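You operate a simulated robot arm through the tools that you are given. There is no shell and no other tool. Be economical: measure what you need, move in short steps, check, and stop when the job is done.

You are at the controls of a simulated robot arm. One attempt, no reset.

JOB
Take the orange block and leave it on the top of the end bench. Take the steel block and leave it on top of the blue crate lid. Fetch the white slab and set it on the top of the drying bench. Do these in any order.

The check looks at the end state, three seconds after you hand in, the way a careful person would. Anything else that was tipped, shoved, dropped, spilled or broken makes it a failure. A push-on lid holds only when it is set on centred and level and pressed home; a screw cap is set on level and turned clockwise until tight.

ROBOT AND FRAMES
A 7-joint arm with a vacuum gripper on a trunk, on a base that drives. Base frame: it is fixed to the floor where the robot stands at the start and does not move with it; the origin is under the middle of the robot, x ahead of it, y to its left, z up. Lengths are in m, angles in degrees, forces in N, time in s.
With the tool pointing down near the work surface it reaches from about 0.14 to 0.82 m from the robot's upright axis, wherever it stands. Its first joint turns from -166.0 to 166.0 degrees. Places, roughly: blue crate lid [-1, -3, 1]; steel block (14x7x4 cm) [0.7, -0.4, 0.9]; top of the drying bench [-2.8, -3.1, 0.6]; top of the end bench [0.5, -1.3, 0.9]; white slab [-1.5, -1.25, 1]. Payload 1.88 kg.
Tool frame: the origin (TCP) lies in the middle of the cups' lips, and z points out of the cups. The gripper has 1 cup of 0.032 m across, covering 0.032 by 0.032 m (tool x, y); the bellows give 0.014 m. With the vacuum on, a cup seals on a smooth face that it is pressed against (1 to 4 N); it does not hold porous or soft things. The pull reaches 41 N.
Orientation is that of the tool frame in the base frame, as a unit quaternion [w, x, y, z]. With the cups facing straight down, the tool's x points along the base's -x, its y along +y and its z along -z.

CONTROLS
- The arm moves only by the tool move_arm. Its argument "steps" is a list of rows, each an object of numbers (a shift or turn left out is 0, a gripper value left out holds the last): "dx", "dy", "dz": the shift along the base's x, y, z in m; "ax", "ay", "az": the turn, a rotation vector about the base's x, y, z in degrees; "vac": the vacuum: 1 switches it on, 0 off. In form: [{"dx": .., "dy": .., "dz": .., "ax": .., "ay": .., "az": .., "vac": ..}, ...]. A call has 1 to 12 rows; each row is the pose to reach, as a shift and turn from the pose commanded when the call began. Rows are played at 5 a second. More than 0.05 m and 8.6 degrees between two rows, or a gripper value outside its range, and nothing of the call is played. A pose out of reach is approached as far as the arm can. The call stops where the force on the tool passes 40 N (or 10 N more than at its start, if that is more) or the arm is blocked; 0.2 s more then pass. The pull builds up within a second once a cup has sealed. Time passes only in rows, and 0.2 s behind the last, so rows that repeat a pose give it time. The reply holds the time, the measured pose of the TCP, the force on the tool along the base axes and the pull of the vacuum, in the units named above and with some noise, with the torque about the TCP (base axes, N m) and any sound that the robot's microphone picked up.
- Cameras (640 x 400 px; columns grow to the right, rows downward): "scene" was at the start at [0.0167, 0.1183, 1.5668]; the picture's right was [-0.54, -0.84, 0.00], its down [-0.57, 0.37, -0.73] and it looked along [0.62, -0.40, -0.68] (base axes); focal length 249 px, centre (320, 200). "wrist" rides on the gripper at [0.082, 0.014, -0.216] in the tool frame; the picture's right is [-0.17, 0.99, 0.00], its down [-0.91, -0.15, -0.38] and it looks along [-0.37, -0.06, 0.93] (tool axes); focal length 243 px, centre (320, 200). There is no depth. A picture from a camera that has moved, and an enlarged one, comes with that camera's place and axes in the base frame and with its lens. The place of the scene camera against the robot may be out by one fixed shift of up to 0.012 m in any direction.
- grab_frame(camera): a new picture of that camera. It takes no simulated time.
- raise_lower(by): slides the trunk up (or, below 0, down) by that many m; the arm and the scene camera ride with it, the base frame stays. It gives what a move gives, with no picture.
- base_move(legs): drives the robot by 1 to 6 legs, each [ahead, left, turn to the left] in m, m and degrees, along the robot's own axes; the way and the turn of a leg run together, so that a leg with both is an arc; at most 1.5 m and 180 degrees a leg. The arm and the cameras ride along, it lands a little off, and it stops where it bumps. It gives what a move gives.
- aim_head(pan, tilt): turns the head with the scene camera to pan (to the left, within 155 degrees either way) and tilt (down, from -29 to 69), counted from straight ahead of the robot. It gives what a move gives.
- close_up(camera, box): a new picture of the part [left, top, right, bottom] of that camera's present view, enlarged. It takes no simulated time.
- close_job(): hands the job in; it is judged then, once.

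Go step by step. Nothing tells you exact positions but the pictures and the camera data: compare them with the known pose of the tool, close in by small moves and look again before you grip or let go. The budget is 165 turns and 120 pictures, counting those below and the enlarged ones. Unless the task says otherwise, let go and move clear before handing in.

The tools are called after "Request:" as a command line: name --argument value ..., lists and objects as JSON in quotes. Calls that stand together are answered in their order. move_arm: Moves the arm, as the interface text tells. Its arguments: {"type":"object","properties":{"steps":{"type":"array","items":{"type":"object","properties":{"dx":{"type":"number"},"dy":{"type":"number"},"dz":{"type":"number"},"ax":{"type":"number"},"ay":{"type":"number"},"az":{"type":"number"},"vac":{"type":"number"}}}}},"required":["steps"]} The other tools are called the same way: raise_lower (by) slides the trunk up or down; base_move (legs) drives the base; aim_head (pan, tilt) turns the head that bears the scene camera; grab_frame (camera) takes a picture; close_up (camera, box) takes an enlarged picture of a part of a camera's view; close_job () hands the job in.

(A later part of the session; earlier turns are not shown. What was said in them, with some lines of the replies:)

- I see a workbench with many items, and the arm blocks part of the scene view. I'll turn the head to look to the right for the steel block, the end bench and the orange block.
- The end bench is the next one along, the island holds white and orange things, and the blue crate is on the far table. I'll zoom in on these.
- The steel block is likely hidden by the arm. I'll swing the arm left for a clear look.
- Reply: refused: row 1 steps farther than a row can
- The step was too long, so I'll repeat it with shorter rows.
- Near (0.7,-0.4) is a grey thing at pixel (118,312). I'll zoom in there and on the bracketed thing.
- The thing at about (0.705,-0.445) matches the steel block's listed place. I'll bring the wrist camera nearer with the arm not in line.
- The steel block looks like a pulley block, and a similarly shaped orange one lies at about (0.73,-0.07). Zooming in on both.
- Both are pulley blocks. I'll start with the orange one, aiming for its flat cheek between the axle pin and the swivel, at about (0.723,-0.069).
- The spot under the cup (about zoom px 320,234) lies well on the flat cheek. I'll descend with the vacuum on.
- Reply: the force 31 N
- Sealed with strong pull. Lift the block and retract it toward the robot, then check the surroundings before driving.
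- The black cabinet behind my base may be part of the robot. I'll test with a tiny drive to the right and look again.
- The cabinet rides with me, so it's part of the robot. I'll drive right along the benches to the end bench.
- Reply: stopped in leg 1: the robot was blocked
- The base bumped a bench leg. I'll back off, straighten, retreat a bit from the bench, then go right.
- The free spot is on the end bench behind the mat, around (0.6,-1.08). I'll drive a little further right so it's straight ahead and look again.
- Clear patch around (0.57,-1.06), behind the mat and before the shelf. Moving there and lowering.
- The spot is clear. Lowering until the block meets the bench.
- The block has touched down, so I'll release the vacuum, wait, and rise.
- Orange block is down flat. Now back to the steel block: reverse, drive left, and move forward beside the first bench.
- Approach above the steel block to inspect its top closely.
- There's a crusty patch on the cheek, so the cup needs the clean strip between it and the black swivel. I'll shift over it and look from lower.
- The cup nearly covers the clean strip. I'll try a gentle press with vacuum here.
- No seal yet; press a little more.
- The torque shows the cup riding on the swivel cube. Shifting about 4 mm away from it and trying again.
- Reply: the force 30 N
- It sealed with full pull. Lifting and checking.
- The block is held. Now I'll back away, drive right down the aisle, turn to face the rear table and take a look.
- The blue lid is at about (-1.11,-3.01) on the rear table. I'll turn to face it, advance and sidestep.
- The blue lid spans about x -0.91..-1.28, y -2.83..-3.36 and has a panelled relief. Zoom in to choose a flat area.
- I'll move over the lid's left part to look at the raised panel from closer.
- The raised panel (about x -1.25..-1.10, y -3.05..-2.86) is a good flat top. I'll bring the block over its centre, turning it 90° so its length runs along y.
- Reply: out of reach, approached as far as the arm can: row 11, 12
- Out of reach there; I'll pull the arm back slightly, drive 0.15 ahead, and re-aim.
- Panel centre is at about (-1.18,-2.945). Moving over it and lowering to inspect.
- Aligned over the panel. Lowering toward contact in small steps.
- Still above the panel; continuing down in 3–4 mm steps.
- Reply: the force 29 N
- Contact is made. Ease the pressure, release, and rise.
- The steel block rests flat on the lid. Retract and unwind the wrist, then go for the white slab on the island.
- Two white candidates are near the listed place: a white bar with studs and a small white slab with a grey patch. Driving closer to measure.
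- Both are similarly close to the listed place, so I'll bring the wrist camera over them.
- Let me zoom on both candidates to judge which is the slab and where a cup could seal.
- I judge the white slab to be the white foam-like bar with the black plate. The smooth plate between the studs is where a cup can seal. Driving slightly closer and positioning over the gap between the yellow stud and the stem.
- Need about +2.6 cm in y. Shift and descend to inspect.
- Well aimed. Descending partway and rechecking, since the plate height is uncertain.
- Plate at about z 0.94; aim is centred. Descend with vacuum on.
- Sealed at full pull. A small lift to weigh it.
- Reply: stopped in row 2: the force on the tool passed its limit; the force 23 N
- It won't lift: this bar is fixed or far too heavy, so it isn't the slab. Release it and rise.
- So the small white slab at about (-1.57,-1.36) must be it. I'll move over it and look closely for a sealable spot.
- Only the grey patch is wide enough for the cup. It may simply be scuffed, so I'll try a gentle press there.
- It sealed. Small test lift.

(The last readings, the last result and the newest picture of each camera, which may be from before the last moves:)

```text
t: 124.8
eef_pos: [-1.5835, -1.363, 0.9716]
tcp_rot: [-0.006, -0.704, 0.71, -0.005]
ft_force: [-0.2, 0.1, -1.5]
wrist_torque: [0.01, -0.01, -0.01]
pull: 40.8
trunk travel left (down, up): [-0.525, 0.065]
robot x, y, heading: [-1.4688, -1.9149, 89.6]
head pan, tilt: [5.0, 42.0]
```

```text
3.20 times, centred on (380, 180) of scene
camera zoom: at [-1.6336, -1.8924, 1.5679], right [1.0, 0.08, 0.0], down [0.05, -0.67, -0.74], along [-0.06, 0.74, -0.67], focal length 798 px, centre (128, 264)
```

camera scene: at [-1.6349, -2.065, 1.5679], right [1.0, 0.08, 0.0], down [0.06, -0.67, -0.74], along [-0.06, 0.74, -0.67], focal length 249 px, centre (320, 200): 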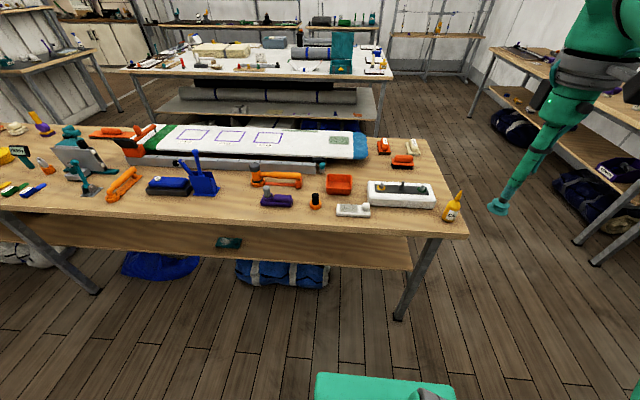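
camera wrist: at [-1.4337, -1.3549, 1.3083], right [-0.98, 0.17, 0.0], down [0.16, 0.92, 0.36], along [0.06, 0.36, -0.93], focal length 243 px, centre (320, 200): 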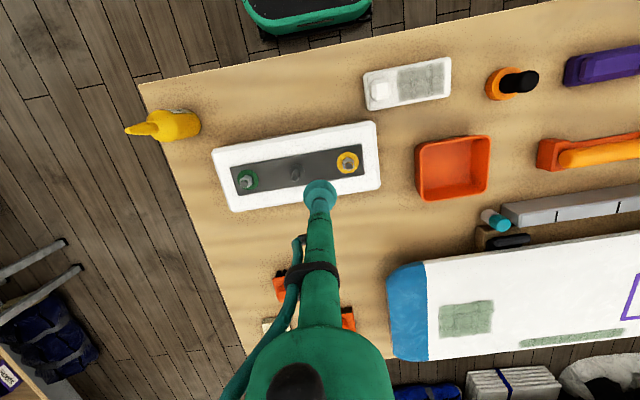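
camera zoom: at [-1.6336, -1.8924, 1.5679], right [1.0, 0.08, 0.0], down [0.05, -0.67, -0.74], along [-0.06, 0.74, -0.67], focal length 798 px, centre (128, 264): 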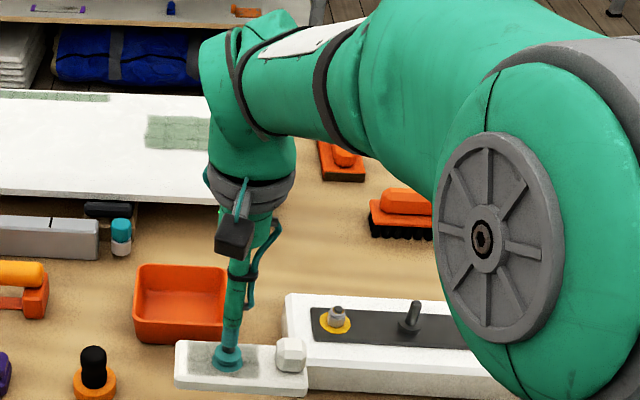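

The slab is lifted and held. Raise and retract, back off from the island, and look toward the drying bench.

Request:
move_arm --steps '[{"dz": 0.04}, {"dz": 0.08}, {"dz": 0.12}, {"dz": 0.16}, {"dz": 0.2, "dy": -0.03}, {"dz": 0.2, "dy": -0.07}, {"dz": 0.2, "dy": -0.11}, {"dz": 0.2, "dy": -0.15}, {"dz": 0.2, "dy": -0.19}]'

Request:
base_move --legs '[[-0.2, 0, 0]]'

Request:
aim_head --pan 130 --tilt 30

Request:
grab_frame --camera "scene"

```text
t: 126.8
eef_pos: [-1.5828, -1.5528, 1.1706]
tcp_rot: [-0.005, -0.704, 0.71, -0.003]
ft_force: [0.1, 0.7, -0.9]
wrist_torque: [-0.03, 0.03, -0.02]
pull: 41.1
trunk travel left (down, up): [-0.525, 0.065]
robot x, y, heading: [-1.4688, -1.9131, 89.5]
head pan, tilt: [5.0, 42.0]
```

```text
t: 128.4
eef_pos: [-1.5861, -1.7538, 1.1706]
tcp_rot: [-0.004, -0.705, 0.71, -0.004]
ft_force: [-1.0, 0.3, -1.6]
wrist_torque: [-0.01, 0.01, 0.01]
pull: 40.7
trunk travel left (down, up): [-0.525, 0.065]
robot x, y, heading: [-1.4681, -2.1202, 89.5]
head pan, tilt: [5.0, 42.0]
```

```text
t: 130.5
eef_pos: [-1.5861, -1.7547, 1.1707]
tcp_rot: [-0.006, -0.705, 0.709, -0.004]
ft_force: [-0.8, -0.1, -1.0]
wrist_torque: [0.01, 0.01, 0.02]
pull: 40.5
trunk travel left (down, up): [-0.525, 0.065]
robot x, y, heading: [-1.4702, -2.1188, 89.7]
head pan, tilt: [130.0, 30.0]
```

```text
48 pictures are left
camera scene: at [-1.6981, -2.2358, 1.5862], right [-0.64, 0.77, 0.0], down [0.39, 0.32, -0.87], along [-0.67, -0.55, -0.5], focal length 249 px, centre (320, 200)
```

scene: 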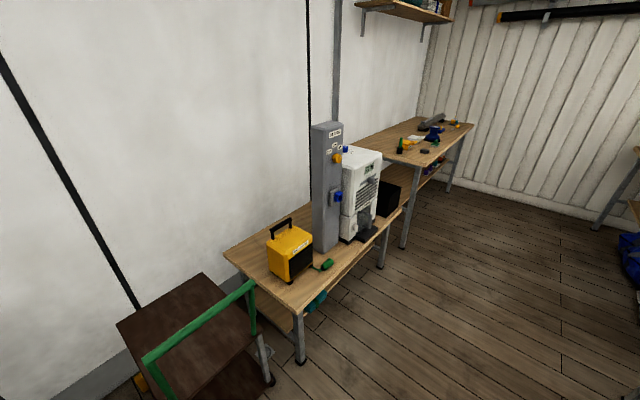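

The drying bench top is at z≈0.6, x -2.13..-3.3, y -2.77..-3.4, with a heater, column and dryer on it. I'll turn around here and slide along to its left end.

Request:
base_move --legs '[[0, 0, 180], [0, -0.85, 0]]'

Request:
aim_head --pan 0 --tilt 45

Request:
grab_frame --camera "scene"

Request:
grab_frame --camera "wrist"

```text
t: 142.3
eef_pos: [-2.2083, -2.4731, 1.1699]
tcp_rot: [-0.005, 0.712, 0.702, 0.005]
ft_force: [-0.4, 0.7, -1.1]
wrist_torque: [0.01, -0.04, 0.01]
pull: 40.7
trunk travel left (down, up): [-0.525, 0.065]
robot x, y, heading: [-2.317, -2.1054, -91.1]
head pan, tilt: [130.0, 30.0]
```

```text
t: 144.4
eef_pos: [-2.207, -2.4734, 1.1706]
tcp_rot: [-0.004, 0.712, 0.702, 0.006]
ft_force: [-0.1, 0.1, -0.9]
wrist_torque: [0.0, -0.03, 0.01]
pull: 40.0
trunk travel left (down, up): [-0.525, 0.065]
robot x, y, heading: [-2.32, -2.1079, -90.9]
head pan, tilt: [0.0, 45.0]
```

```text
47 pictures are left
camera scene: at [-2.1487, -2.1315, 1.5636], right [-1.0, 0.01, 0.0], down [0.01, 0.71, -0.71], along [-0.01, -0.71, -0.71], focal length 249 px, centre (320, 200)
```

scene: 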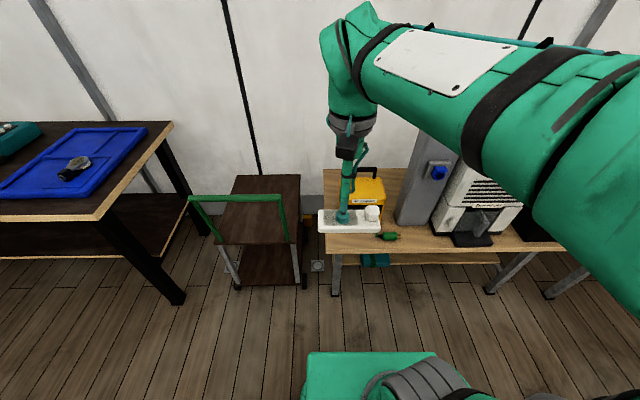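

```text
46 pictures are left
camera wrist: at [-2.1941, -2.3951, 1.3883], right [0.98, -0.18, 0.0], down [-0.17, -0.92, 0.36], along [-0.07, -0.36, -0.93], focal length 243 px, centre (320, 200)
```

wrist: 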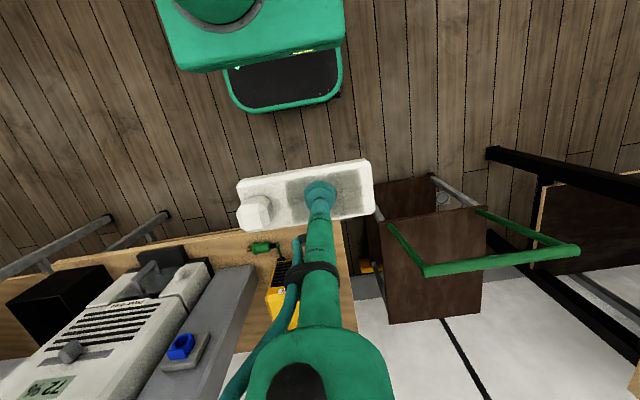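

I'll swing the arm right a bit to get a clear view of the bench's left end.

Request:
move_arm --steps '[{"dx": -0.04}, {"dx": -0.08}, {"dx": -0.12}, {"dx": -0.16}, {"dx": -0.2}, {"dx": -0.24}, {"dx": -0.28}]'

Request:
close_up --camera "scene" --box '[290, 130, 490, 270]'

Request:
grab_frame --camera "wrist"

```text
t: 146.0
eef_pos: [-2.4884, -2.4739, 1.1709]
tcp_rot: [-0.004, 0.712, 0.702, 0.007]
ft_force: [-0.2, 0.6, -1.5]
wrist_torque: [-0.02, -0.03, -0.02]
pull: 41.1
trunk travel left (down, up): [-0.525, 0.065]
robot x, y, heading: [-2.3184, -2.1076, -90.6]
head pan, tilt: [0.0, 45.0]
```

```text
2.86 times, centred on (390, 200) of scene
camera zoom: at [-2.1489, -2.1316, 1.5636], right [-1.0, 0.02, 0.0], down [0.01, 0.71, -0.71], along [-0.01, -0.71, -0.71], focal length 712 px, centre (120, 200)
```

zoom: 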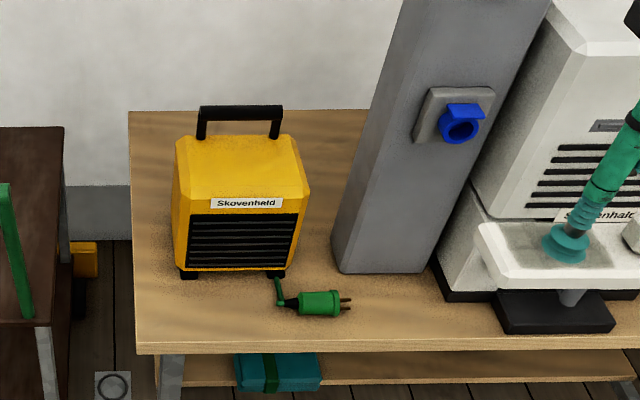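

```text
44 pictures are left
camera wrist: at [-2.4742, -2.3948, 1.3888], right [0.98, -0.18, 0.0], down [-0.17, -0.92, 0.36], along [-0.06, -0.36, -0.93], focal length 243 px, centre (320, 200)
```

wrist: 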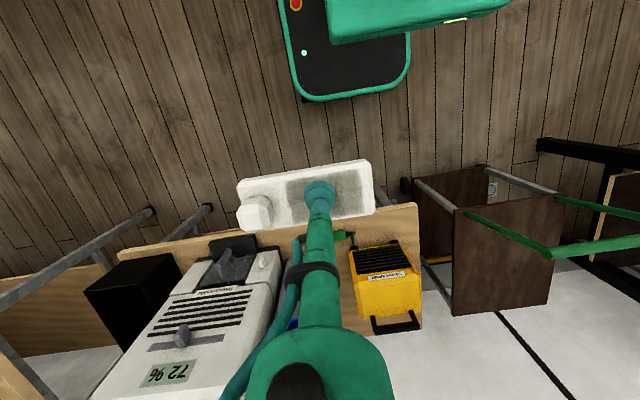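

The front-left corner of the bench (x -2.19..-2.41, y -2.78..-2.90) is free. I'll lower the trunk, advance a bit, and move the slab there.

Request:
raise_lower --by -0.25

Request:
base_move --legs '[[0.1, 0, 0.9]]'

Request:
grab_frame --camera "scene"

```text
t: 148.6
eef_pos: [-2.4874, -2.4729, 0.9211]
tcp_rot: [-0.004, 0.712, 0.702, 0.005]
ft_force: [-0.7, -1.4, -0.7]
wrist_torque: [0.01, -0.01, 0.04]
pull: 41.1
trunk travel left (down, up): [-0.275, 0.315]
robot x, y, heading: [-2.3182, -2.1078, -91.0]
head pan, tilt: [0.0, 45.0]
```

```text
t: 149.7
eef_pos: [-2.4805, -2.5762, 0.9203]
tcp_rot: [-0.004, 0.706, 0.708, 0.006]
ft_force: [0.9, 0.7, -1.6]
wrist_torque: [0.0, -0.04, 0.0]
pull: 40.8
trunk travel left (down, up): [-0.275, 0.315]
robot x, y, heading: [-2.3217, -2.2093, -89.7]
head pan, tilt: [0.0, 45.0]
```

```text
43 pictures are left
camera scene: at [-2.1491, -2.229, 1.3136], right [-1.0, 0.0, 0.0], down [0.0, 0.71, -0.71], along [0.0, -0.71, -0.71], focal length 249 px, centre (320, 200)
```

scene: 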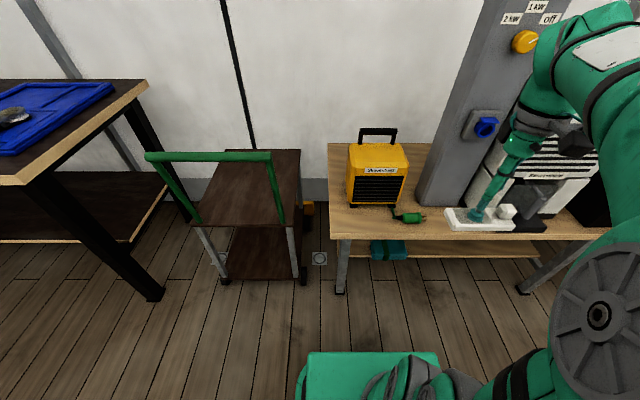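

Moving left in front of the bench, then forward over the corner.

Request:
move_arm --steps '[{"dx": 0.045}, {"dx": 0.09}, {"dx": 0.135}, {"dx": 0.18}, {"dx": 0.2155}, {"dx": 0.2155, "dy": -0.045}, {"dx": 0.2155, "dy": -0.09}, {"dx": 0.2155, "dy": -0.135}, {"dx": 0.2155, "dy": -0.18}, {"dx": 0.2155, "dy": -0.22}, {"dx": 0.2155, "dy": -0.254}]'

Request:
grab_frame --camera "wrist"

Request:
close_up --camera "scene" --box '[280, 110, 460, 260]'

```text
t: 152.1
eef_pos: [-2.2668, -2.8316, 0.9183]
tcp_rot: [-0.004, 0.706, 0.708, 0.005]
ft_force: [-0.6, 0.0, -0.4]
wrist_torque: [-0.05, -0.01, -0.01]
pull: 40.5
trunk travel left (down, up): [-0.275, 0.315]
robot x, y, heading: [-2.3211, -2.2068, -89.9]
head pan, tilt: [0.0, 45.0]
```

```text
42 pictures are left
camera wrist: at [-2.2541, -2.7536, 1.1369], right [0.99, -0.16, 0.0], down [-0.15, -0.92, 0.36], along [-0.06, -0.36, -0.93], focal length 243 px, centre (320, 200)
```

wrist: 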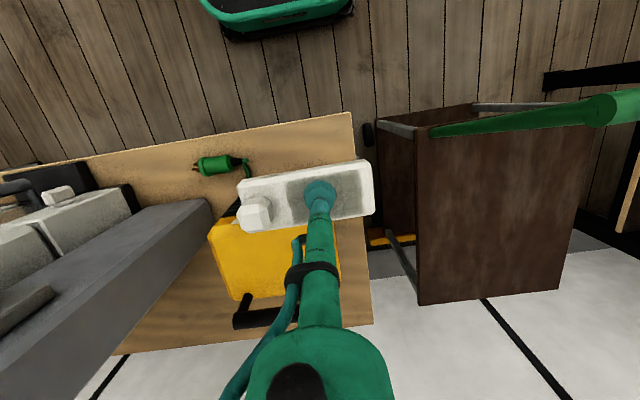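

```text
2.67 times, centred on (370, 185) of scene
camera zoom: at [-2.1491, -2.2289, 1.3136], right [-1.0, 0.0, 0.0], down [0.0, 0.71, -0.71], along [0.0, -0.71, -0.71], focal length 665 px, centre (187, 240)
```

zoom: 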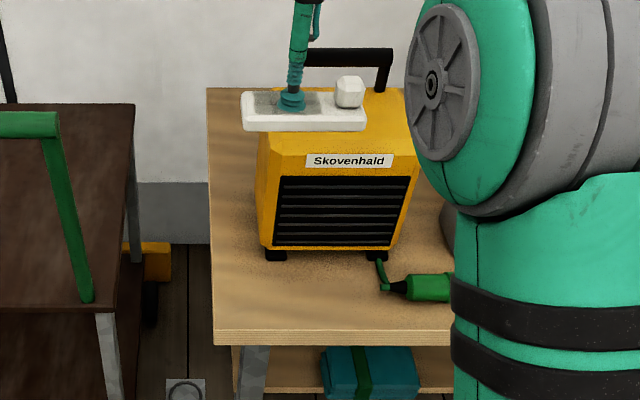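

The landing spot checks out with ~2 cm margins. Descending.

Request:
move_arm --steps '[{"dz": -0.045, "dy": -0.003}, {"dz": -0.09, "dy": -0.003}, {"dz": -0.135, "dy": -0.003}, {"dz": -0.18, "dy": -0.003}, {"dz": -0.22, "dy": -0.003}]'

Request:
grab_frame --camera "wrist"

Request:
close_up --camera "scene" --box '[280, 110, 460, 260]'

```text
t: 153.3
eef_pos: [-2.2654, -2.8342, 0.6999]
tcp_rot: [-0.003, 0.706, 0.708, 0.006]
ft_force: [-0.8, 0.6, -0.6]
wrist_torque: [-0.05, -0.01, -0.01]
pull: 40.4
trunk travel left (down, up): [-0.275, 0.315]
robot x, y, heading: [-2.3199, -2.2112, -89.9]
head pan, tilt: [0.0, 45.0]
```

```text
40 pictures are left
camera wrist: at [-2.2534, -2.7556, 0.918], right [0.99, -0.16, 0.0], down [-0.15, -0.92, 0.36], along [-0.06, -0.36, -0.93], focal length 243 px, centre (320, 200)
```

wrist: 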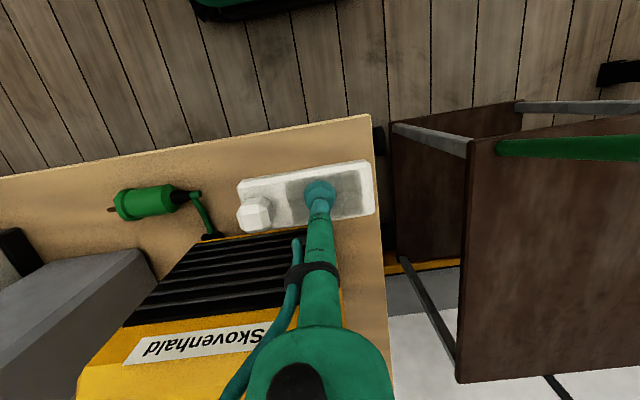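

```text
2.67 times, centred on (370, 185) of scene
camera zoom: at [-2.1491, -2.229, 1.3136], right [-1.0, 0.0, 0.0], down [0.0, 0.71, -0.71], along [0.0, -0.71, -0.71], focal length 665 px, centre (187, 240)
```

zoom: 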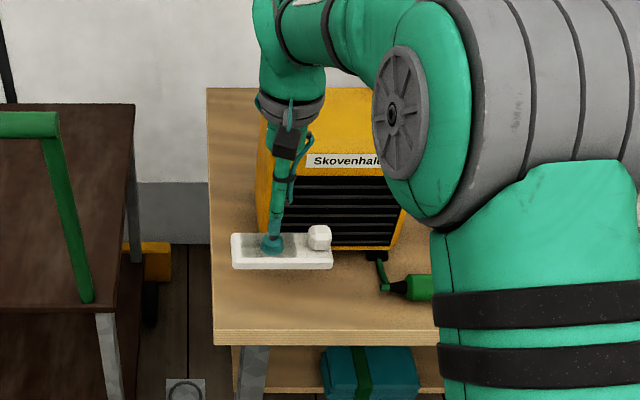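

Clear so far. Continue down slowly.

Request:
move_arm --steps '[{"dz": -0.02}, {"dz": -0.04}, {"dz": -0.055}, {"dz": -0.065}, {"dz": -0.065}]'

Request:
close_up --camera "scene" --box '[280, 110, 460, 260]'

```text
t: 154.5
eef_pos: [-2.2661, -2.8331, 0.635]
tcp_rot: [-0.005, 0.707, 0.707, 0.006]
ft_force: [-0.4, -0.6, -1.2]
wrist_torque: [0.0, -0.05, -0.03]
pull: 40.8
trunk travel left (down, up): [-0.275, 0.315]
robot x, y, heading: [-2.3217, -2.2028, -89.9]
head pan, tilt: [0.0, 45.0]
```

```text
2.67 times, centred on (370, 185) of scene
camera zoom: at [-2.1491, -2.2292, 1.3136], right [-1.0, 0.0, 0.0], down [0.0, 0.71, -0.71], along [0.0, -0.71, -0.71], focal length 665 px, centre (187, 240)
```

zoom: 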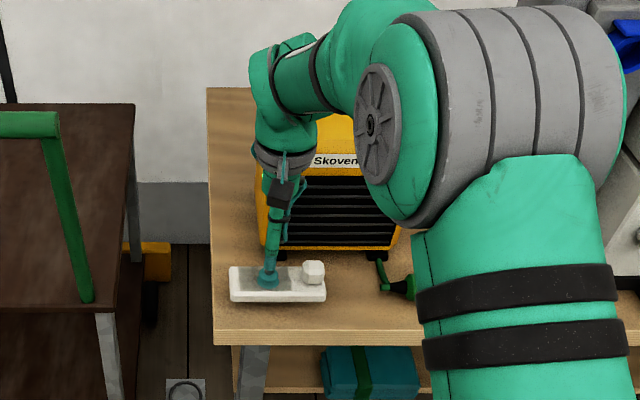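

Request:
move_arm --steps '[{"dz": -0.004}, {"dz": -0.008}, {"dz": -0.012}, {"dz": -0.012}]'

```text
t: 155.5
eef_pos: [-2.2664, -2.8335, 0.6245]
tcp_rot: [-0.004, 0.707, 0.707, 0.005]
ft_force: [-0.1, 0.1, -1.4]
wrist_torque: [0.02, -0.05, -0.02]
pull: 40.4
trunk travel left (down, up): [-0.275, 0.315]
robot x, y, heading: [-2.3248, -2.2098, -90.0]
head pan, tilt: [0.0, 45.0]
```

Not touching yet; a few more millimetres.

Request:
move_arm --steps '[{"dz": -0.003}, {"dz": -0.006}, {"dz": -0.006}]'

```text
t: 156.3
eef_pos: [-2.2652, -2.8332, 0.6211]
tcp_rot: [-0.003, 0.706, 0.708, 0.004]
ft_force: [0.7, 2.3, 8.7]
wrist_torque: [-0.26, 0.14, -0.04]
pull: 40.6
trunk travel left (down, up): [-0.275, 0.315]
robot x, y, heading: [-2.3187, -2.2112, -89.9]
head pan, tilt: [0.0, 45.0]
```

Contact. Press 2 mm to settle it, release, and rise.

Request:
move_arm --steps '[{"dz": -0.002}, {"dz": -0.002}, {"dz": 0.0, "vac": 0}, {"dz": 0.0}, {"dz": 0.0}, {"dz": 0.001}, {"dz": 0.006}, {"dz": 0.04}, {"dz": 0.08}, {"dz": 0.12}, {"dz": 0.16}, {"dz": 0.2}]'

Request:
grab_frame --camera "wrist"

Request:
close_up --camera "scene" --box '[280, 110, 460, 260]'

```text
t: 158.9
eef_pos: [-2.2657, -2.8312, 0.8176]
tcp_rot: [-0.004, 0.706, 0.708, 0.006]
ft_force: [-0.3, 0.2, -0.6]
wrist_torque: [0.03, 0.01, 0.01]
pull: 0.0
trunk travel left (down, up): [-0.275, 0.315]
robot x, y, heading: [-2.3157, -2.2084, -89.8]
head pan, tilt: [0.0, 45.0]
```

```text
37 pictures are left
camera wrist: at [-2.2531, -2.7541, 1.0355], right [0.99, -0.16, 0.0], down [-0.15, -0.92, 0.36], along [-0.06, -0.36, -0.93], focal length 243 px, centre (320, 200)
```

wrist: 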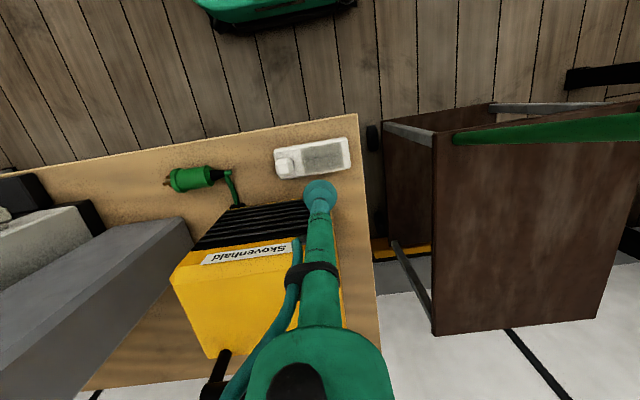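

```text
2.67 times, centred on (370, 185) of scene
camera zoom: at [-2.149, -2.2294, 1.3135], right [-1.0, 0.0, 0.0], down [0.0, 0.71, -0.71], along [0.0, -0.71, -0.71], focal length 665 px, centre (187, 240)
```

zoom: 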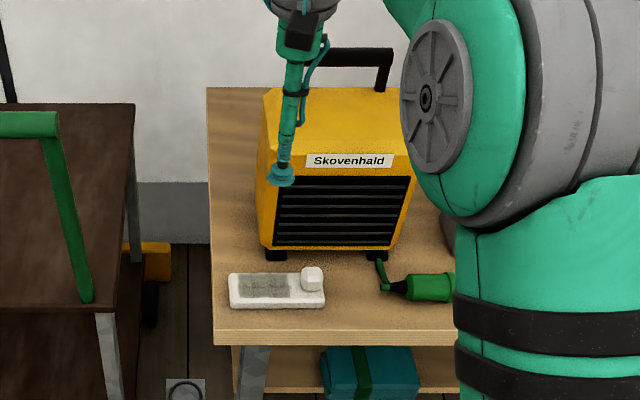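

The slab lies flat on the drying bench, untouched by its neighbours. Moving the arm clear.

Request:
move_arm --steps '[{"dz": 0.04}, {"dz": 0.08}, {"dz": 0.1, "dy": 0.04}, {"dz": 0.1, "dy": 0.08}, {"dz": 0.1, "dy": 0.12}, {"dz": 0.1, "dy": 0.16}, {"dz": 0.1, "dy": 0.2}]'

Request:
grab_frame --camera "scene"

```text
t: 160.5
eef_pos: [-2.2659, -2.6298, 0.9187]
tcp_rot: [-0.005, 0.705, 0.709, 0.006]
ft_force: [1.2, -1.6, -0.7]
wrist_torque: [0.07, -0.01, 0.0]
pull: 0.0
trunk travel left (down, up): [-0.275, 0.315]
robot x, y, heading: [-2.3158, -2.2039, -89.8]
head pan, tilt: [0.0, 45.0]
```

```text
35 pictures are left
camera scene: at [-2.149, -2.2297, 1.3136], right [-1.0, 0.0, 0.0], down [0.0, 0.71, -0.71], along [0.0, -0.71, -0.71], focal length 249 px, centre (320, 200)
```

scene: 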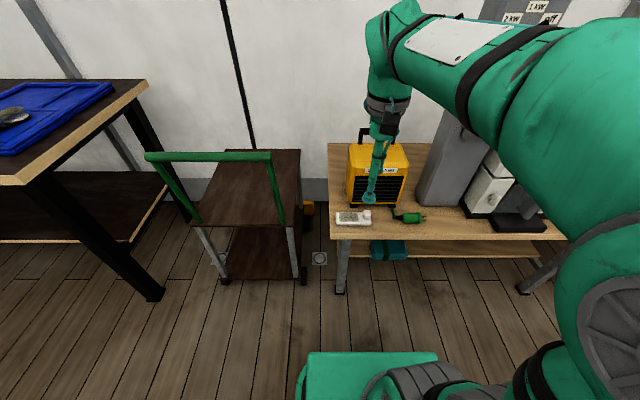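

All three items are in place and the arm is clear, so I'm handing in.

Request:
close_job

```text
The job is handed in.
```

I set all three items down and handed the job in. The orange block is on the end bench, the steel block on the blue crate lid and the white slab on the drying bench.

- **Orange block:** its place wasn't listed, so I chose the orange pulley block that matches the steel one in shape and size.
- **White slab:** I first tried a white bar with studs next to it, which would not lift. I let it go without seeing it move and took the smaller white slab instead.
- **Bump:** the base hit a bench leg once while driving to the end bench. I backed off and saw nothing moved or tipped in the pictures afterwards.
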